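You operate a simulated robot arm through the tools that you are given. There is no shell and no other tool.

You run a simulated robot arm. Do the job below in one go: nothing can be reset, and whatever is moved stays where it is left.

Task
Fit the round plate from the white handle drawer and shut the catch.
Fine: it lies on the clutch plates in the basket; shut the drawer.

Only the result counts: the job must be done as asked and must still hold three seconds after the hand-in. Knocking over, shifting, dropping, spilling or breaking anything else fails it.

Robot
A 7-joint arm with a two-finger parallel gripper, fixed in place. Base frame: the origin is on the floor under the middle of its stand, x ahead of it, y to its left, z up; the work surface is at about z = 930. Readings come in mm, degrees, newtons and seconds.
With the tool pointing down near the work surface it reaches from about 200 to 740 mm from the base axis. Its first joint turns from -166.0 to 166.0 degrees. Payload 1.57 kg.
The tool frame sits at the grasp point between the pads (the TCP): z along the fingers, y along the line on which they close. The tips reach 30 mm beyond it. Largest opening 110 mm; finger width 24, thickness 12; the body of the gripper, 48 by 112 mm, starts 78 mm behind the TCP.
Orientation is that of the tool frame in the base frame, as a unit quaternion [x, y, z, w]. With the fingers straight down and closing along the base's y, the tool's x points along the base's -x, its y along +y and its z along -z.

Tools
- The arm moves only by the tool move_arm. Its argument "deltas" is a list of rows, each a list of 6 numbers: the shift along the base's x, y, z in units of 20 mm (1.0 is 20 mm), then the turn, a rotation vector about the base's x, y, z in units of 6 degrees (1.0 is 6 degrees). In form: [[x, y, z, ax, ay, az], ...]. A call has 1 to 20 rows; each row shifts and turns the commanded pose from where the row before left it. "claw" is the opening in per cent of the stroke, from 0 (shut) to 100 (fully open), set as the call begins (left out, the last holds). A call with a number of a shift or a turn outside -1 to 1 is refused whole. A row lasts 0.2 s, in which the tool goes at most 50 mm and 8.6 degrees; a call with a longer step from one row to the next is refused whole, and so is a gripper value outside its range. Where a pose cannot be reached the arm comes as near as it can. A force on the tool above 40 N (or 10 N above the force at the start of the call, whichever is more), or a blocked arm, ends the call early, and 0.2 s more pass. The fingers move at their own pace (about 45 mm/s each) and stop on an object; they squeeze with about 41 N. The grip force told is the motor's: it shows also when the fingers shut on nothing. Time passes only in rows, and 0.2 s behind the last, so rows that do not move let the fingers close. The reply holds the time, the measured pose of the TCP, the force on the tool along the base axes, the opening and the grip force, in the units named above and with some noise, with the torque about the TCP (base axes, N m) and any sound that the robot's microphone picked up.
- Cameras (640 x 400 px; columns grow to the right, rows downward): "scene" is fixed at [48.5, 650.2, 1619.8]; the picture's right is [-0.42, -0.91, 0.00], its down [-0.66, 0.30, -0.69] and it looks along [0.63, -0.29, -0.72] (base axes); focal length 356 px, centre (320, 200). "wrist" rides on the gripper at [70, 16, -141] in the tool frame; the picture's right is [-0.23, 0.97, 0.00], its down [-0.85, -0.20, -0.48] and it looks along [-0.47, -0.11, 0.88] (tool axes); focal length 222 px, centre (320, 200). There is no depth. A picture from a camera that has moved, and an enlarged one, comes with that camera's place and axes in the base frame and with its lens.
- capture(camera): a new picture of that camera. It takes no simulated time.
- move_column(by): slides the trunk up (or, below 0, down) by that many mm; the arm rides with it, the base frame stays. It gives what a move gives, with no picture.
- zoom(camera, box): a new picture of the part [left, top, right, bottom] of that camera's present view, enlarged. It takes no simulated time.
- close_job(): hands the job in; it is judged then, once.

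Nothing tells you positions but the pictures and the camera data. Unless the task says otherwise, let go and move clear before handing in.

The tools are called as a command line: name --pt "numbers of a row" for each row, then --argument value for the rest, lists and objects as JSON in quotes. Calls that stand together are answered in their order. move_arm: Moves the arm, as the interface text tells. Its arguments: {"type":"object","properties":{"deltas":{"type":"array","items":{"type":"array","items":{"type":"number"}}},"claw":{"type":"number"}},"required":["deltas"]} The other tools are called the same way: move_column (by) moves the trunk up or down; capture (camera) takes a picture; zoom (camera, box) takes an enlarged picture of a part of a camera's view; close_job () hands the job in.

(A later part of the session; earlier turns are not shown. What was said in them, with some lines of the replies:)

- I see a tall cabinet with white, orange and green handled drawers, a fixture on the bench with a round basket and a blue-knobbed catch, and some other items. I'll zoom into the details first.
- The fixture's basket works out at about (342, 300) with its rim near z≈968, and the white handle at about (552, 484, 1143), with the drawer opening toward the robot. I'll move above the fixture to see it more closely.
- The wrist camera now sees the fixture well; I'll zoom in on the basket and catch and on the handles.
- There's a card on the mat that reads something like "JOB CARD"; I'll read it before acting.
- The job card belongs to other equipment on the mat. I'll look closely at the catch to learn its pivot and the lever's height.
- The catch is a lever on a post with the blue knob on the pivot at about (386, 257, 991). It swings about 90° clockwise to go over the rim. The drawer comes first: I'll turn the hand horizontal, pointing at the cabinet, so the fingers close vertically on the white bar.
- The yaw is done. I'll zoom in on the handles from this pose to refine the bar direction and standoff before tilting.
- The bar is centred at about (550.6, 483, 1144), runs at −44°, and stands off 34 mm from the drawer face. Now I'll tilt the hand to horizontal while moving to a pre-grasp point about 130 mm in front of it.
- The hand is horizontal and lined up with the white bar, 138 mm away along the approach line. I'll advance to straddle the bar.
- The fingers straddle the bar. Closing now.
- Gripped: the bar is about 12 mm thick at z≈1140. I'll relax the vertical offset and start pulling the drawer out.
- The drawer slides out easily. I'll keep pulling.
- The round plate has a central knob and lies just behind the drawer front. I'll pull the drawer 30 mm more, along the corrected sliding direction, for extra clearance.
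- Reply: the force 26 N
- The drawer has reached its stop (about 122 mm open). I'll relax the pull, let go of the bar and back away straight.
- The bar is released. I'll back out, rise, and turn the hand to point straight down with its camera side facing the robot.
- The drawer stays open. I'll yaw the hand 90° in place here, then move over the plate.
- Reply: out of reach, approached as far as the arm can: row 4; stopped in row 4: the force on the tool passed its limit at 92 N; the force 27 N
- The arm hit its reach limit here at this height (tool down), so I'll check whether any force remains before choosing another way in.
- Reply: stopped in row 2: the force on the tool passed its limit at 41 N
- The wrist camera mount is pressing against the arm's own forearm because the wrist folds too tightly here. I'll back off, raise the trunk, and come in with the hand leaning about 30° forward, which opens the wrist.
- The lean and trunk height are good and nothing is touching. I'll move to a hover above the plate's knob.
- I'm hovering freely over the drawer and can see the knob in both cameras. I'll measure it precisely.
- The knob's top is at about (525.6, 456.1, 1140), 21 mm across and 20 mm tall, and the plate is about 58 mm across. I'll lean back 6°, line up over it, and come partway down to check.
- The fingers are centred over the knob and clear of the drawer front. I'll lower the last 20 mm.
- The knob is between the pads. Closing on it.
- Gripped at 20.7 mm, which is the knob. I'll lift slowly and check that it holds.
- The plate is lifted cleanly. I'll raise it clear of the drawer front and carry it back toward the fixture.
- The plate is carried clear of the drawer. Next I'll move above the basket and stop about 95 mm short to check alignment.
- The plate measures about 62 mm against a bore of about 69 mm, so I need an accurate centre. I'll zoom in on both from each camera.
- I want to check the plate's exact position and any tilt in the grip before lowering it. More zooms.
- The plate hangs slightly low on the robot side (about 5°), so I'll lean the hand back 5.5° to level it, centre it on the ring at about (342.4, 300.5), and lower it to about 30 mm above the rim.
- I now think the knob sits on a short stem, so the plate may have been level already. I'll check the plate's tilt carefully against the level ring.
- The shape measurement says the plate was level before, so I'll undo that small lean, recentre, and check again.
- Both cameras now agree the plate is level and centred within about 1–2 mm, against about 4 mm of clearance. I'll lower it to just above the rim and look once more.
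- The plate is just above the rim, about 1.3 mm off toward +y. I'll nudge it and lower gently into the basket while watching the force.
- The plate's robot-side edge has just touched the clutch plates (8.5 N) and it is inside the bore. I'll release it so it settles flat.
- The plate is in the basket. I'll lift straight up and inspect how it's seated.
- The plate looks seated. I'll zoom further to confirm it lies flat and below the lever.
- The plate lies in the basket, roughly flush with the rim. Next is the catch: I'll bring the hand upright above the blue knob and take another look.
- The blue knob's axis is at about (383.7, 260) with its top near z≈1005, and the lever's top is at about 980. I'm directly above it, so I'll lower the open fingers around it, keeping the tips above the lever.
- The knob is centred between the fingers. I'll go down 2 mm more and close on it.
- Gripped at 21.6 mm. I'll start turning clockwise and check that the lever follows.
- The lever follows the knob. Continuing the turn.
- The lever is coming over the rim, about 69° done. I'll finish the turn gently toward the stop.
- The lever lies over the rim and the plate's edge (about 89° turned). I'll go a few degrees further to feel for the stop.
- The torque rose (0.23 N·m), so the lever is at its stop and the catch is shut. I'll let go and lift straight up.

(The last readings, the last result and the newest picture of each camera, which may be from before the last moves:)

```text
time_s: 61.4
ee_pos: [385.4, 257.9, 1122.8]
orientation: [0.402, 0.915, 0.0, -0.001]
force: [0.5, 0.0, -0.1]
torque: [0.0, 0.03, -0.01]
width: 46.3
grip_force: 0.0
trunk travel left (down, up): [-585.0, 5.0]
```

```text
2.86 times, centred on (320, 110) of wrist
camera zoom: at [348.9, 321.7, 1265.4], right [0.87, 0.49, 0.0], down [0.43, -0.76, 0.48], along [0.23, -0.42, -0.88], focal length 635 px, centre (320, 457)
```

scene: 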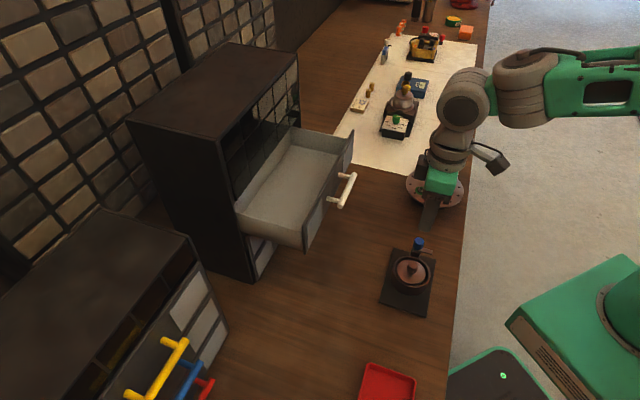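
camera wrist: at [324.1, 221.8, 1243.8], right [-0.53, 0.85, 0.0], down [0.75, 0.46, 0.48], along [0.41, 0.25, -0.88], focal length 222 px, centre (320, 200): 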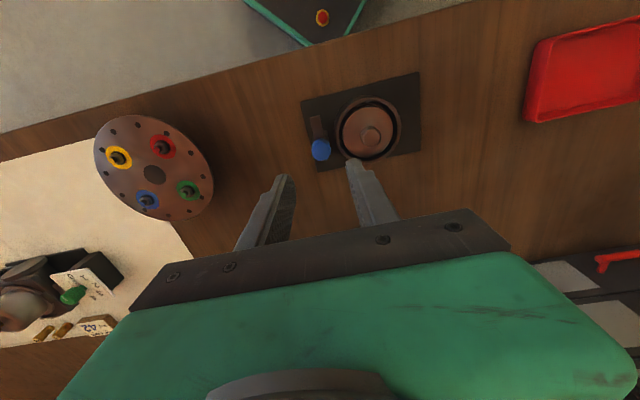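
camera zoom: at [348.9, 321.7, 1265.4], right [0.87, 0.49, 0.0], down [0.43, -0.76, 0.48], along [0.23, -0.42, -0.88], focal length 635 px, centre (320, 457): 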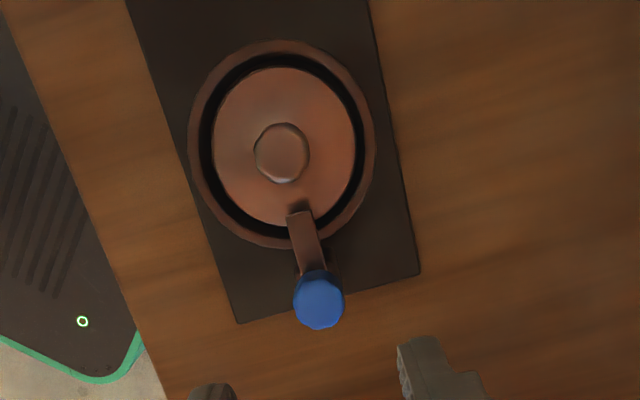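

The lever now holds over the plate's edge and the plate is seated. Last job: shut the drawer. I'll raise and shift in front of the drawer, lower the trunk back, and turn the hand horizontal again.

move_arm --pt "0.1 0.3 0.8 0 0 0.09" --pt "0.15 0.7 0.8 0 0 0.09" --pt "0.2 0.9 0.8 0 0 0.09" --pt "0.2 0.9 0.8 0 0 0.09" --pt "0.2 0.9 0.7 0 0 0.09" --pt "0 0 0 0 0 0"

move_column --by -60

capture --camera "scene"

```text
time_s: 62.8
ee_pos: [402.9, 334.3, 1201.9]
orientation: [0.38, 0.925, 0.0, 0.0]
force: [0.0, 0.2, 0.6]
torque: [0.02, -0.05, 0.0]
width: 46.2
grip_force: 0.0
trunk travel left (down, up): [-585.0, 5.0]
```

```text
time_s: 63.8
ee_pos: [402.8, 334.4, 1141.4]
orientation: [0.38, 0.925, 0.0, 0.0]
force: [-0.6, 0.0, -0.4]
torque: [0.03, 0.01, 0.0]
width: 46.1
grip_force: 0.0
trunk travel left (down, up): [-525.0, 65.0]
```

```text
taken
```

scene: 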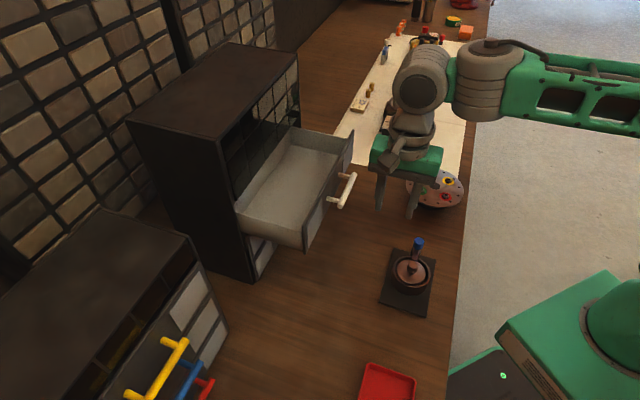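

move_arm --pt "0 0 0 0.7108 -0.7034 0" --pt "0 0 0 0.7108 -0.7034 0" --pt "0 0 0 0.7108 -0.7034 0" --pt "0 0 0 0.7108 -0.7034 0" --pt "0 0 0 0.7108 -0.7034 0" --pt "0 0 0 0.7108 -0.7034 0" --pt "0 0 0 0.7108 -0.7034 0" --pt "0 0 0 0.7108 -0.7034 0" --pt "0 0 0 0.7108 -0.7034 0" --pt "0 0 0 0.7108 -0.7034 0" --pt "0 0 0 0.7108 -0.7034 0" --pt "0 0 0 0.7108 -0.7034 0" --pt "0 0 0 0.7108 -0.7034 0" --pt "0 0 0 0.7108 -0.7034 0" --pt "0 0 0 0.7108 -0.7034 0" --pt "0 0 0 0 0 0"

capture --camera "scene"

capture --camera "wrist"

```text
time_s: 67.2
ee_pos: [402.8, 333.6, 1141.8]
orientation: [0.269, 0.654, 0.653, 0.27]
force: [0.8, -0.8, -0.6]
torque: [0.01, -0.02, -0.01]
width: 46.4
grip_force: 0.1
trunk travel left (down, up): [-525.0, 65.0]
```

```text
taken
```

scene: 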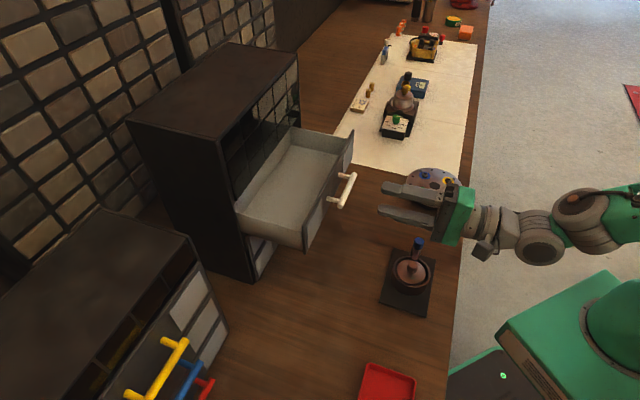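

```text
taken
camera wrist: at [253.2, 282.8, 1158.6], right [0.16, -0.16, 0.97], down [0.27, -0.94, -0.2], along [0.95, 0.3, -0.11], focal length 222 px, centre (320, 200)
```

wrist: 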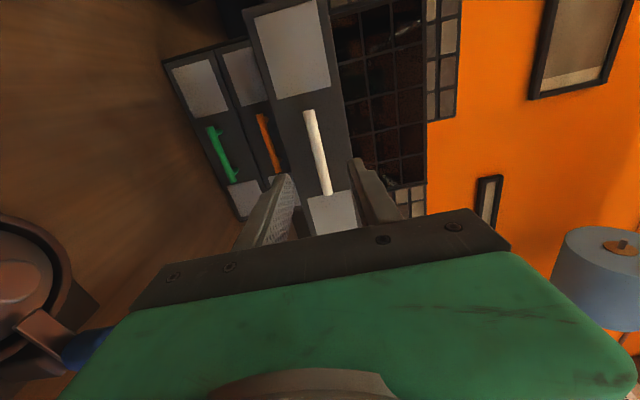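

The hand is level and lined up with the bar again. I'll advance to straddle it and close.

move_arm --pt "0.4 0.4 -0.05 0 0 0" --pt "0.5 0.5 -0.05 0 0 0" --pt "0.5 0.5 0 0 0 0" --pt "0.5 0.5 0 0 0 0" --pt "0.5 0.5 0 0 0 0" --pt "0.4 0.4 0 0 0 0" --pt "0 0 0 0 0 0"

zoom --camera "scene" --box '[260, 120, 420, 250]'

```text
time_s: 68.8
ee_pos: [459.2, 389.8, 1140.3]
orientation: [0.268, 0.655, 0.654, 0.268]
force: [-0.3, 0.3, 0.2]
torque: [0.0, -0.03, -0.03]
width: 46.1
grip_force: 0.1
trunk travel left (down, up): [-525.0, 65.0]
```

```text
3.08 times, centred on (340, 185) of scene
camera zoom: at [48.5, 650.2, 1619.8], right [-0.42, -0.91, 0.0], down [-0.66, 0.3, -0.69], along [0.63, -0.29, -0.72], focal length 1094 px, centre (258, 246)
```

zoom: 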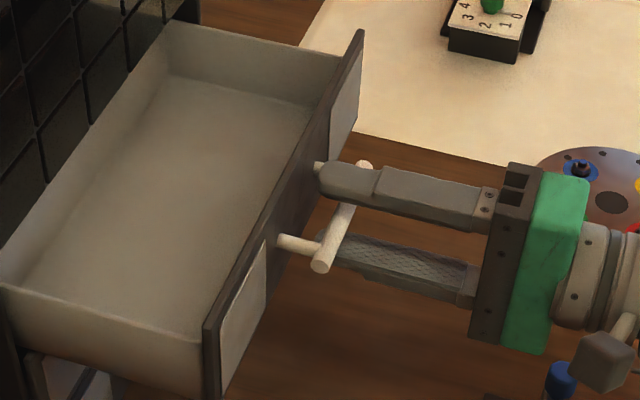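

move_arm --pt "0 0 0 0 0 0" --pt "0 0 0 0 0 0" --pt "0 0 0 0 0 0" --pt "0 0 0 0 0 0" --claw 0

```text
time_s: 69.8
ee_pos: [458.9, 389.4, 1140.7]
orientation: [0.269, 0.655, 0.653, 0.269]
force: [0.1, 0.7, 0.0]
torque: [0.05, 0.07, 0.02]
width: 12.1
grip_force: 29.2
trunk travel left (down, up): [-525.0, 65.0]
```

The bar is gripped with no strain. I'll push the drawer in most of the way.

move_arm --pt "0.2 0.2 0 0 0 0" --pt "0.351 0.355 0 0 0 0" --pt "0.351 0.355 0 0 0 0" --pt "0.351 0.355 0 0 0 0" --pt "0.351 0.355 0 0 0 0" --pt "0.351 0.355 0 0 0 0" --pt "0.351 0.355 0 0 0 0" --pt "0.351 0.355 0 0 0 0" --pt "0.351 0.355 0 0 0 0" --pt "0.351 0.355 0 0 0 0" --pt "0 0 0 0 0 0"

zoom --camera "scene" --box '[220, 80, 400, 250]'

```text
time_s: 72.2
ee_pos: [526.6, 458.4, 1140.3]
orientation: [0.269, 0.654, 0.654, 0.269]
force: [0.5, 0.9, 6.4]
torque: [0.13, 0.06, 0.06]
width: 11.7
grip_force: 29.3
trunk travel left (down, up): [-525.0, 65.0]
```

```text
2.35 times, centred on (310, 165) of scene
camera zoom: at [48.5, 650.2, 1619.8], right [-0.42, -0.91, 0.0], down [-0.66, 0.3, -0.69], along [0.63, -0.29, -0.72], focal length 836 px, centre (344, 282)
```

zoom: 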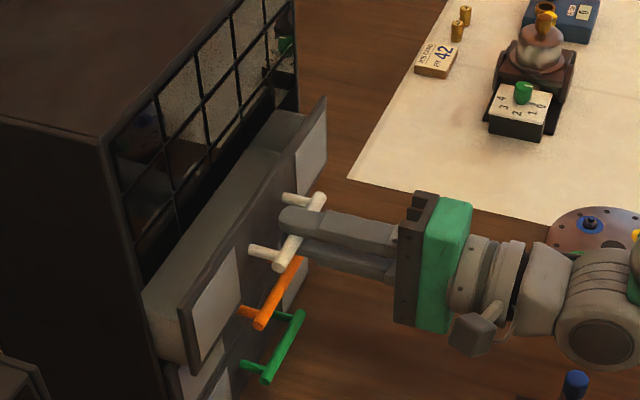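

move_arm --pt "0.351 0.355 0 0 0 0" --pt "0.351 0.355 0 0 0 0" --pt "0.12 0.12 0 0 0 0" --pt "0.12 0.12 0 0 0 0" --pt "0.08 0.08 0 0 0 0" --pt "0 0 0 0 0 0"

zoom --camera "scene" --box '[220, 80, 400, 250]'

```text
time_s: 73.6
ee_pos: [543.8, 475.8, 1139.6]
orientation: [0.269, 0.655, 0.653, 0.268]
force: [-16.3, -20.4, 2.9]
torque: [0.05, 0.03, -0.06]
width: 11.7
grip_force: 29.2
trunk travel left (down, up): [-525.0, 65.0]
```

```text
2.35 times, centred on (310, 165) of scene
camera zoom: at [48.5, 650.2, 1619.8], right [-0.42, -0.91, 0.0], down [-0.66, 0.3, -0.69], along [0.63, -0.29, -0.72], focal length 836 px, centre (344, 282)
```

zoom: 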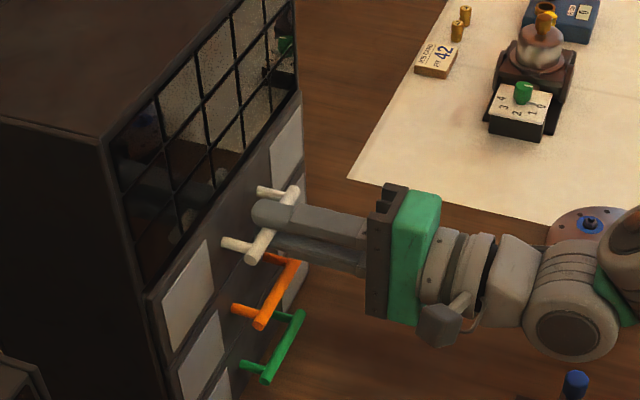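

The drawer is at its closed stop (26 N resisting). I'll open the fingers right here so the drawer isn't pulled back, then retreat straight.

move_arm --pt "0 0 0 0 0 0" --pt "0 0 0 0 0 0" --pt "0 0 0 0 0 0" --claw 42

move_arm --pt "-0.3 -0.3 0 0 0 0" --pt "-0.6 -0.6 0 0 0 0" --pt "-0.7 -0.7 0 0 0 0" --pt "-0.7 -0.7 0 0 0 0" --pt "-0.7 -0.7 0 0 0 0" --pt "-0.7 -0.7 0 0 0 0" --pt "-0.7 -0.7 0 0 0 0" --pt "0 0 0 0 0 0"

capture --camera "scene"

zoom --camera "scene" --box '[220, 80, 320, 280]'

capture --camera "wrist"

```text
time_s: 74.4
ee_pos: [546.6, 478.6, 1139.4]
orientation: [0.269, 0.655, 0.653, 0.269]
force: [0.3, -0.5, -0.4]
torque: [0.01, 0.02, 0.03]
width: 46.1
grip_force: 0.0
trunk travel left (down, up): [-525.0, 65.0]
```

```text
time_s: 76.2
ee_pos: [457.1, 390.1, 1140.1]
orientation: [0.269, 0.654, 0.654, 0.268]
force: [-0.1, -0.4, -1.0]
torque: [0.01, 0.01, 0.03]
width: 46.1
grip_force: 0.0
trunk travel left (down, up): [-525.0, 65.0]
```

```text
taken
```

scene: 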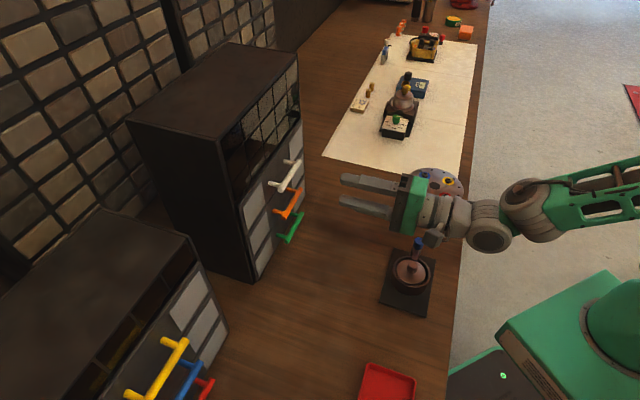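

```text
2.00 times, centred on (270, 180) of scene
camera zoom: at [48.5, 650.2, 1619.8], right [-0.42, -0.91, 0.0], down [-0.66, 0.3, -0.69], along [0.63, -0.29, -0.72], focal length 711 px, centre (420, 240)
```

zoom: 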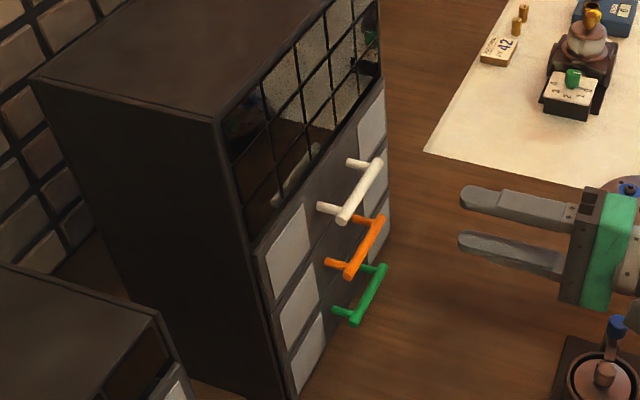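

```text
taken
camera wrist: at [307.4, 338.8, 1157.2], right [0.16, -0.16, 0.97], down [0.27, -0.94, -0.2], along [0.95, 0.3, -0.11], focal length 222 px, centre (320, 200)
```

wrist: 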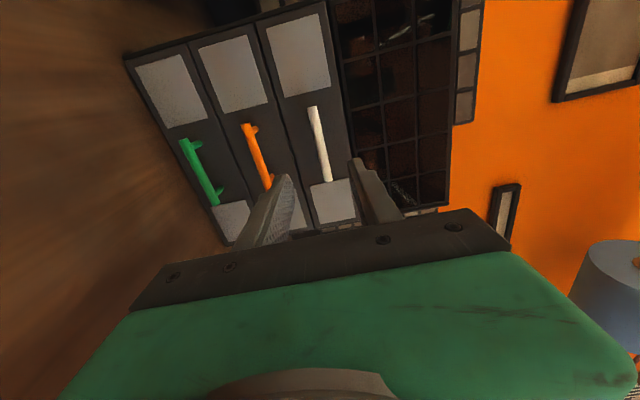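

The drawer is shut in its original position. One last check of the plate and the catch.

zoom --camera "scene" --box '[385, 235, 440, 300]'

zoom --camera "scene" --box '[394, 250, 434, 290]'

```text
6.15 times, centred on (412, 268) of scene
camera zoom: at [48.5, 650.2, 1619.8], right [-0.42, -0.91, 0.0], down [-0.66, 0.3, -0.69], along [0.63, -0.29, -0.72], focal length 2188 px, centre (-249, -215)
```

zoom: 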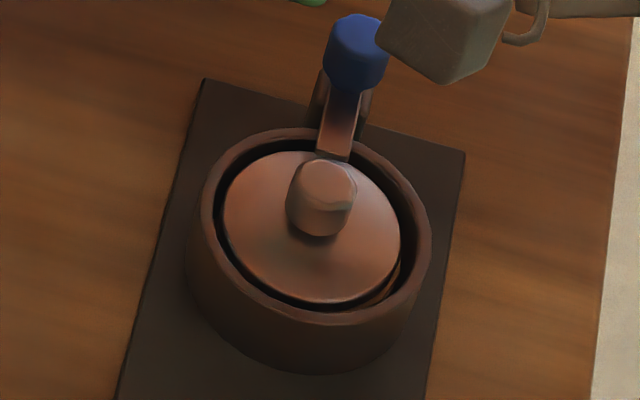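

```text
10.00 times, centred on (414, 270) of scene
camera zoom: at [48.5, 650.2, 1619.8], right [-0.42, -0.91, 0.0], down [-0.66, 0.3, -0.69], along [0.63, -0.29, -0.72], focal length 3555 px, centre (-620, -500)
```

zoom: 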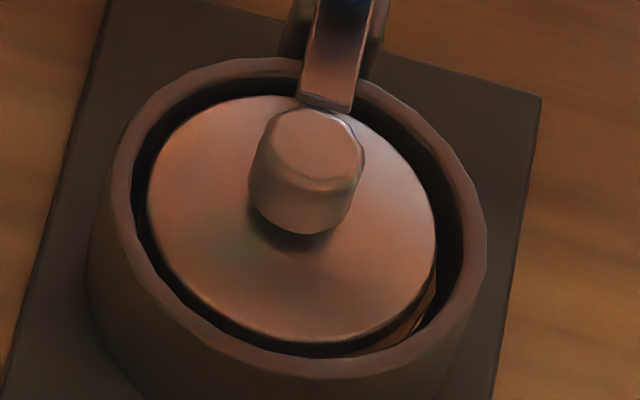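

The plate lies level on the clutch plates, about 1 mm below the rim. The lever is over its edge and the drawer is shut. I'll move the arm up and clear, then take a final look.

move_arm --pt "0 0 0.5 0 0 0" --pt "0 0 0.8 0 0 0" --pt "0 0 0.8 0 0 0" --pt "0 0 0.8 0 0 0" --pt "0 0 0.6 0 0 0" --pt "0 0 0 0 0 0" --pt "0 0 0 0 0 0"

capture --camera "scene"

```text
time_s: 77.8
ee_pos: [458.9, 389.5, 1209.8]
orientation: [0.268, 0.655, 0.653, 0.269]
force: [0.4, -0.3, -0.1]
torque: [-0.02, 0.04, 0.01]
width: 46.5
grip_force: 0.0
trunk travel left (down, up): [-525.0, 65.0]
```

```text
taken
```

scene: 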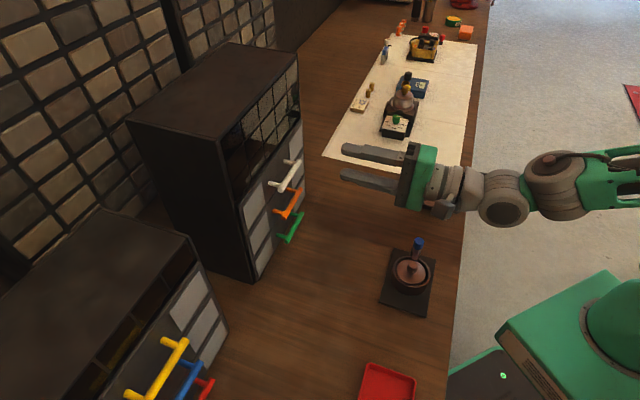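

The plate is in the basket, the catch is shut, the drawer is closed, and nothing else has moved. The arm is clear, so I'm handing in the job.

close_job

```text
The job is handed in.
```

The round plate from the white-handle drawer is in the basket. It lies level on the clutch plates, about 1 mm below the rim.

- **Catch:** I turned the blue knob about 92° clockwise until it met its stop. The lever now sits over the rim and the edge of the plate.
- **Drawer:** I pushed it fully shut. The white handle is back where it started in the picture.
- **Surroundings:** Nothing else on the bench shows as moved in the last picture. The gripper is open and clear of everything.

While I was positioning over the drawer, the wrist camera mount pressed against the arm's own forearm and the arm stopped itself at 92 N. I backed off and came in at a different angle. It touched only the arm itself.

The job is handed in, but the reply didn't say whether it passed.
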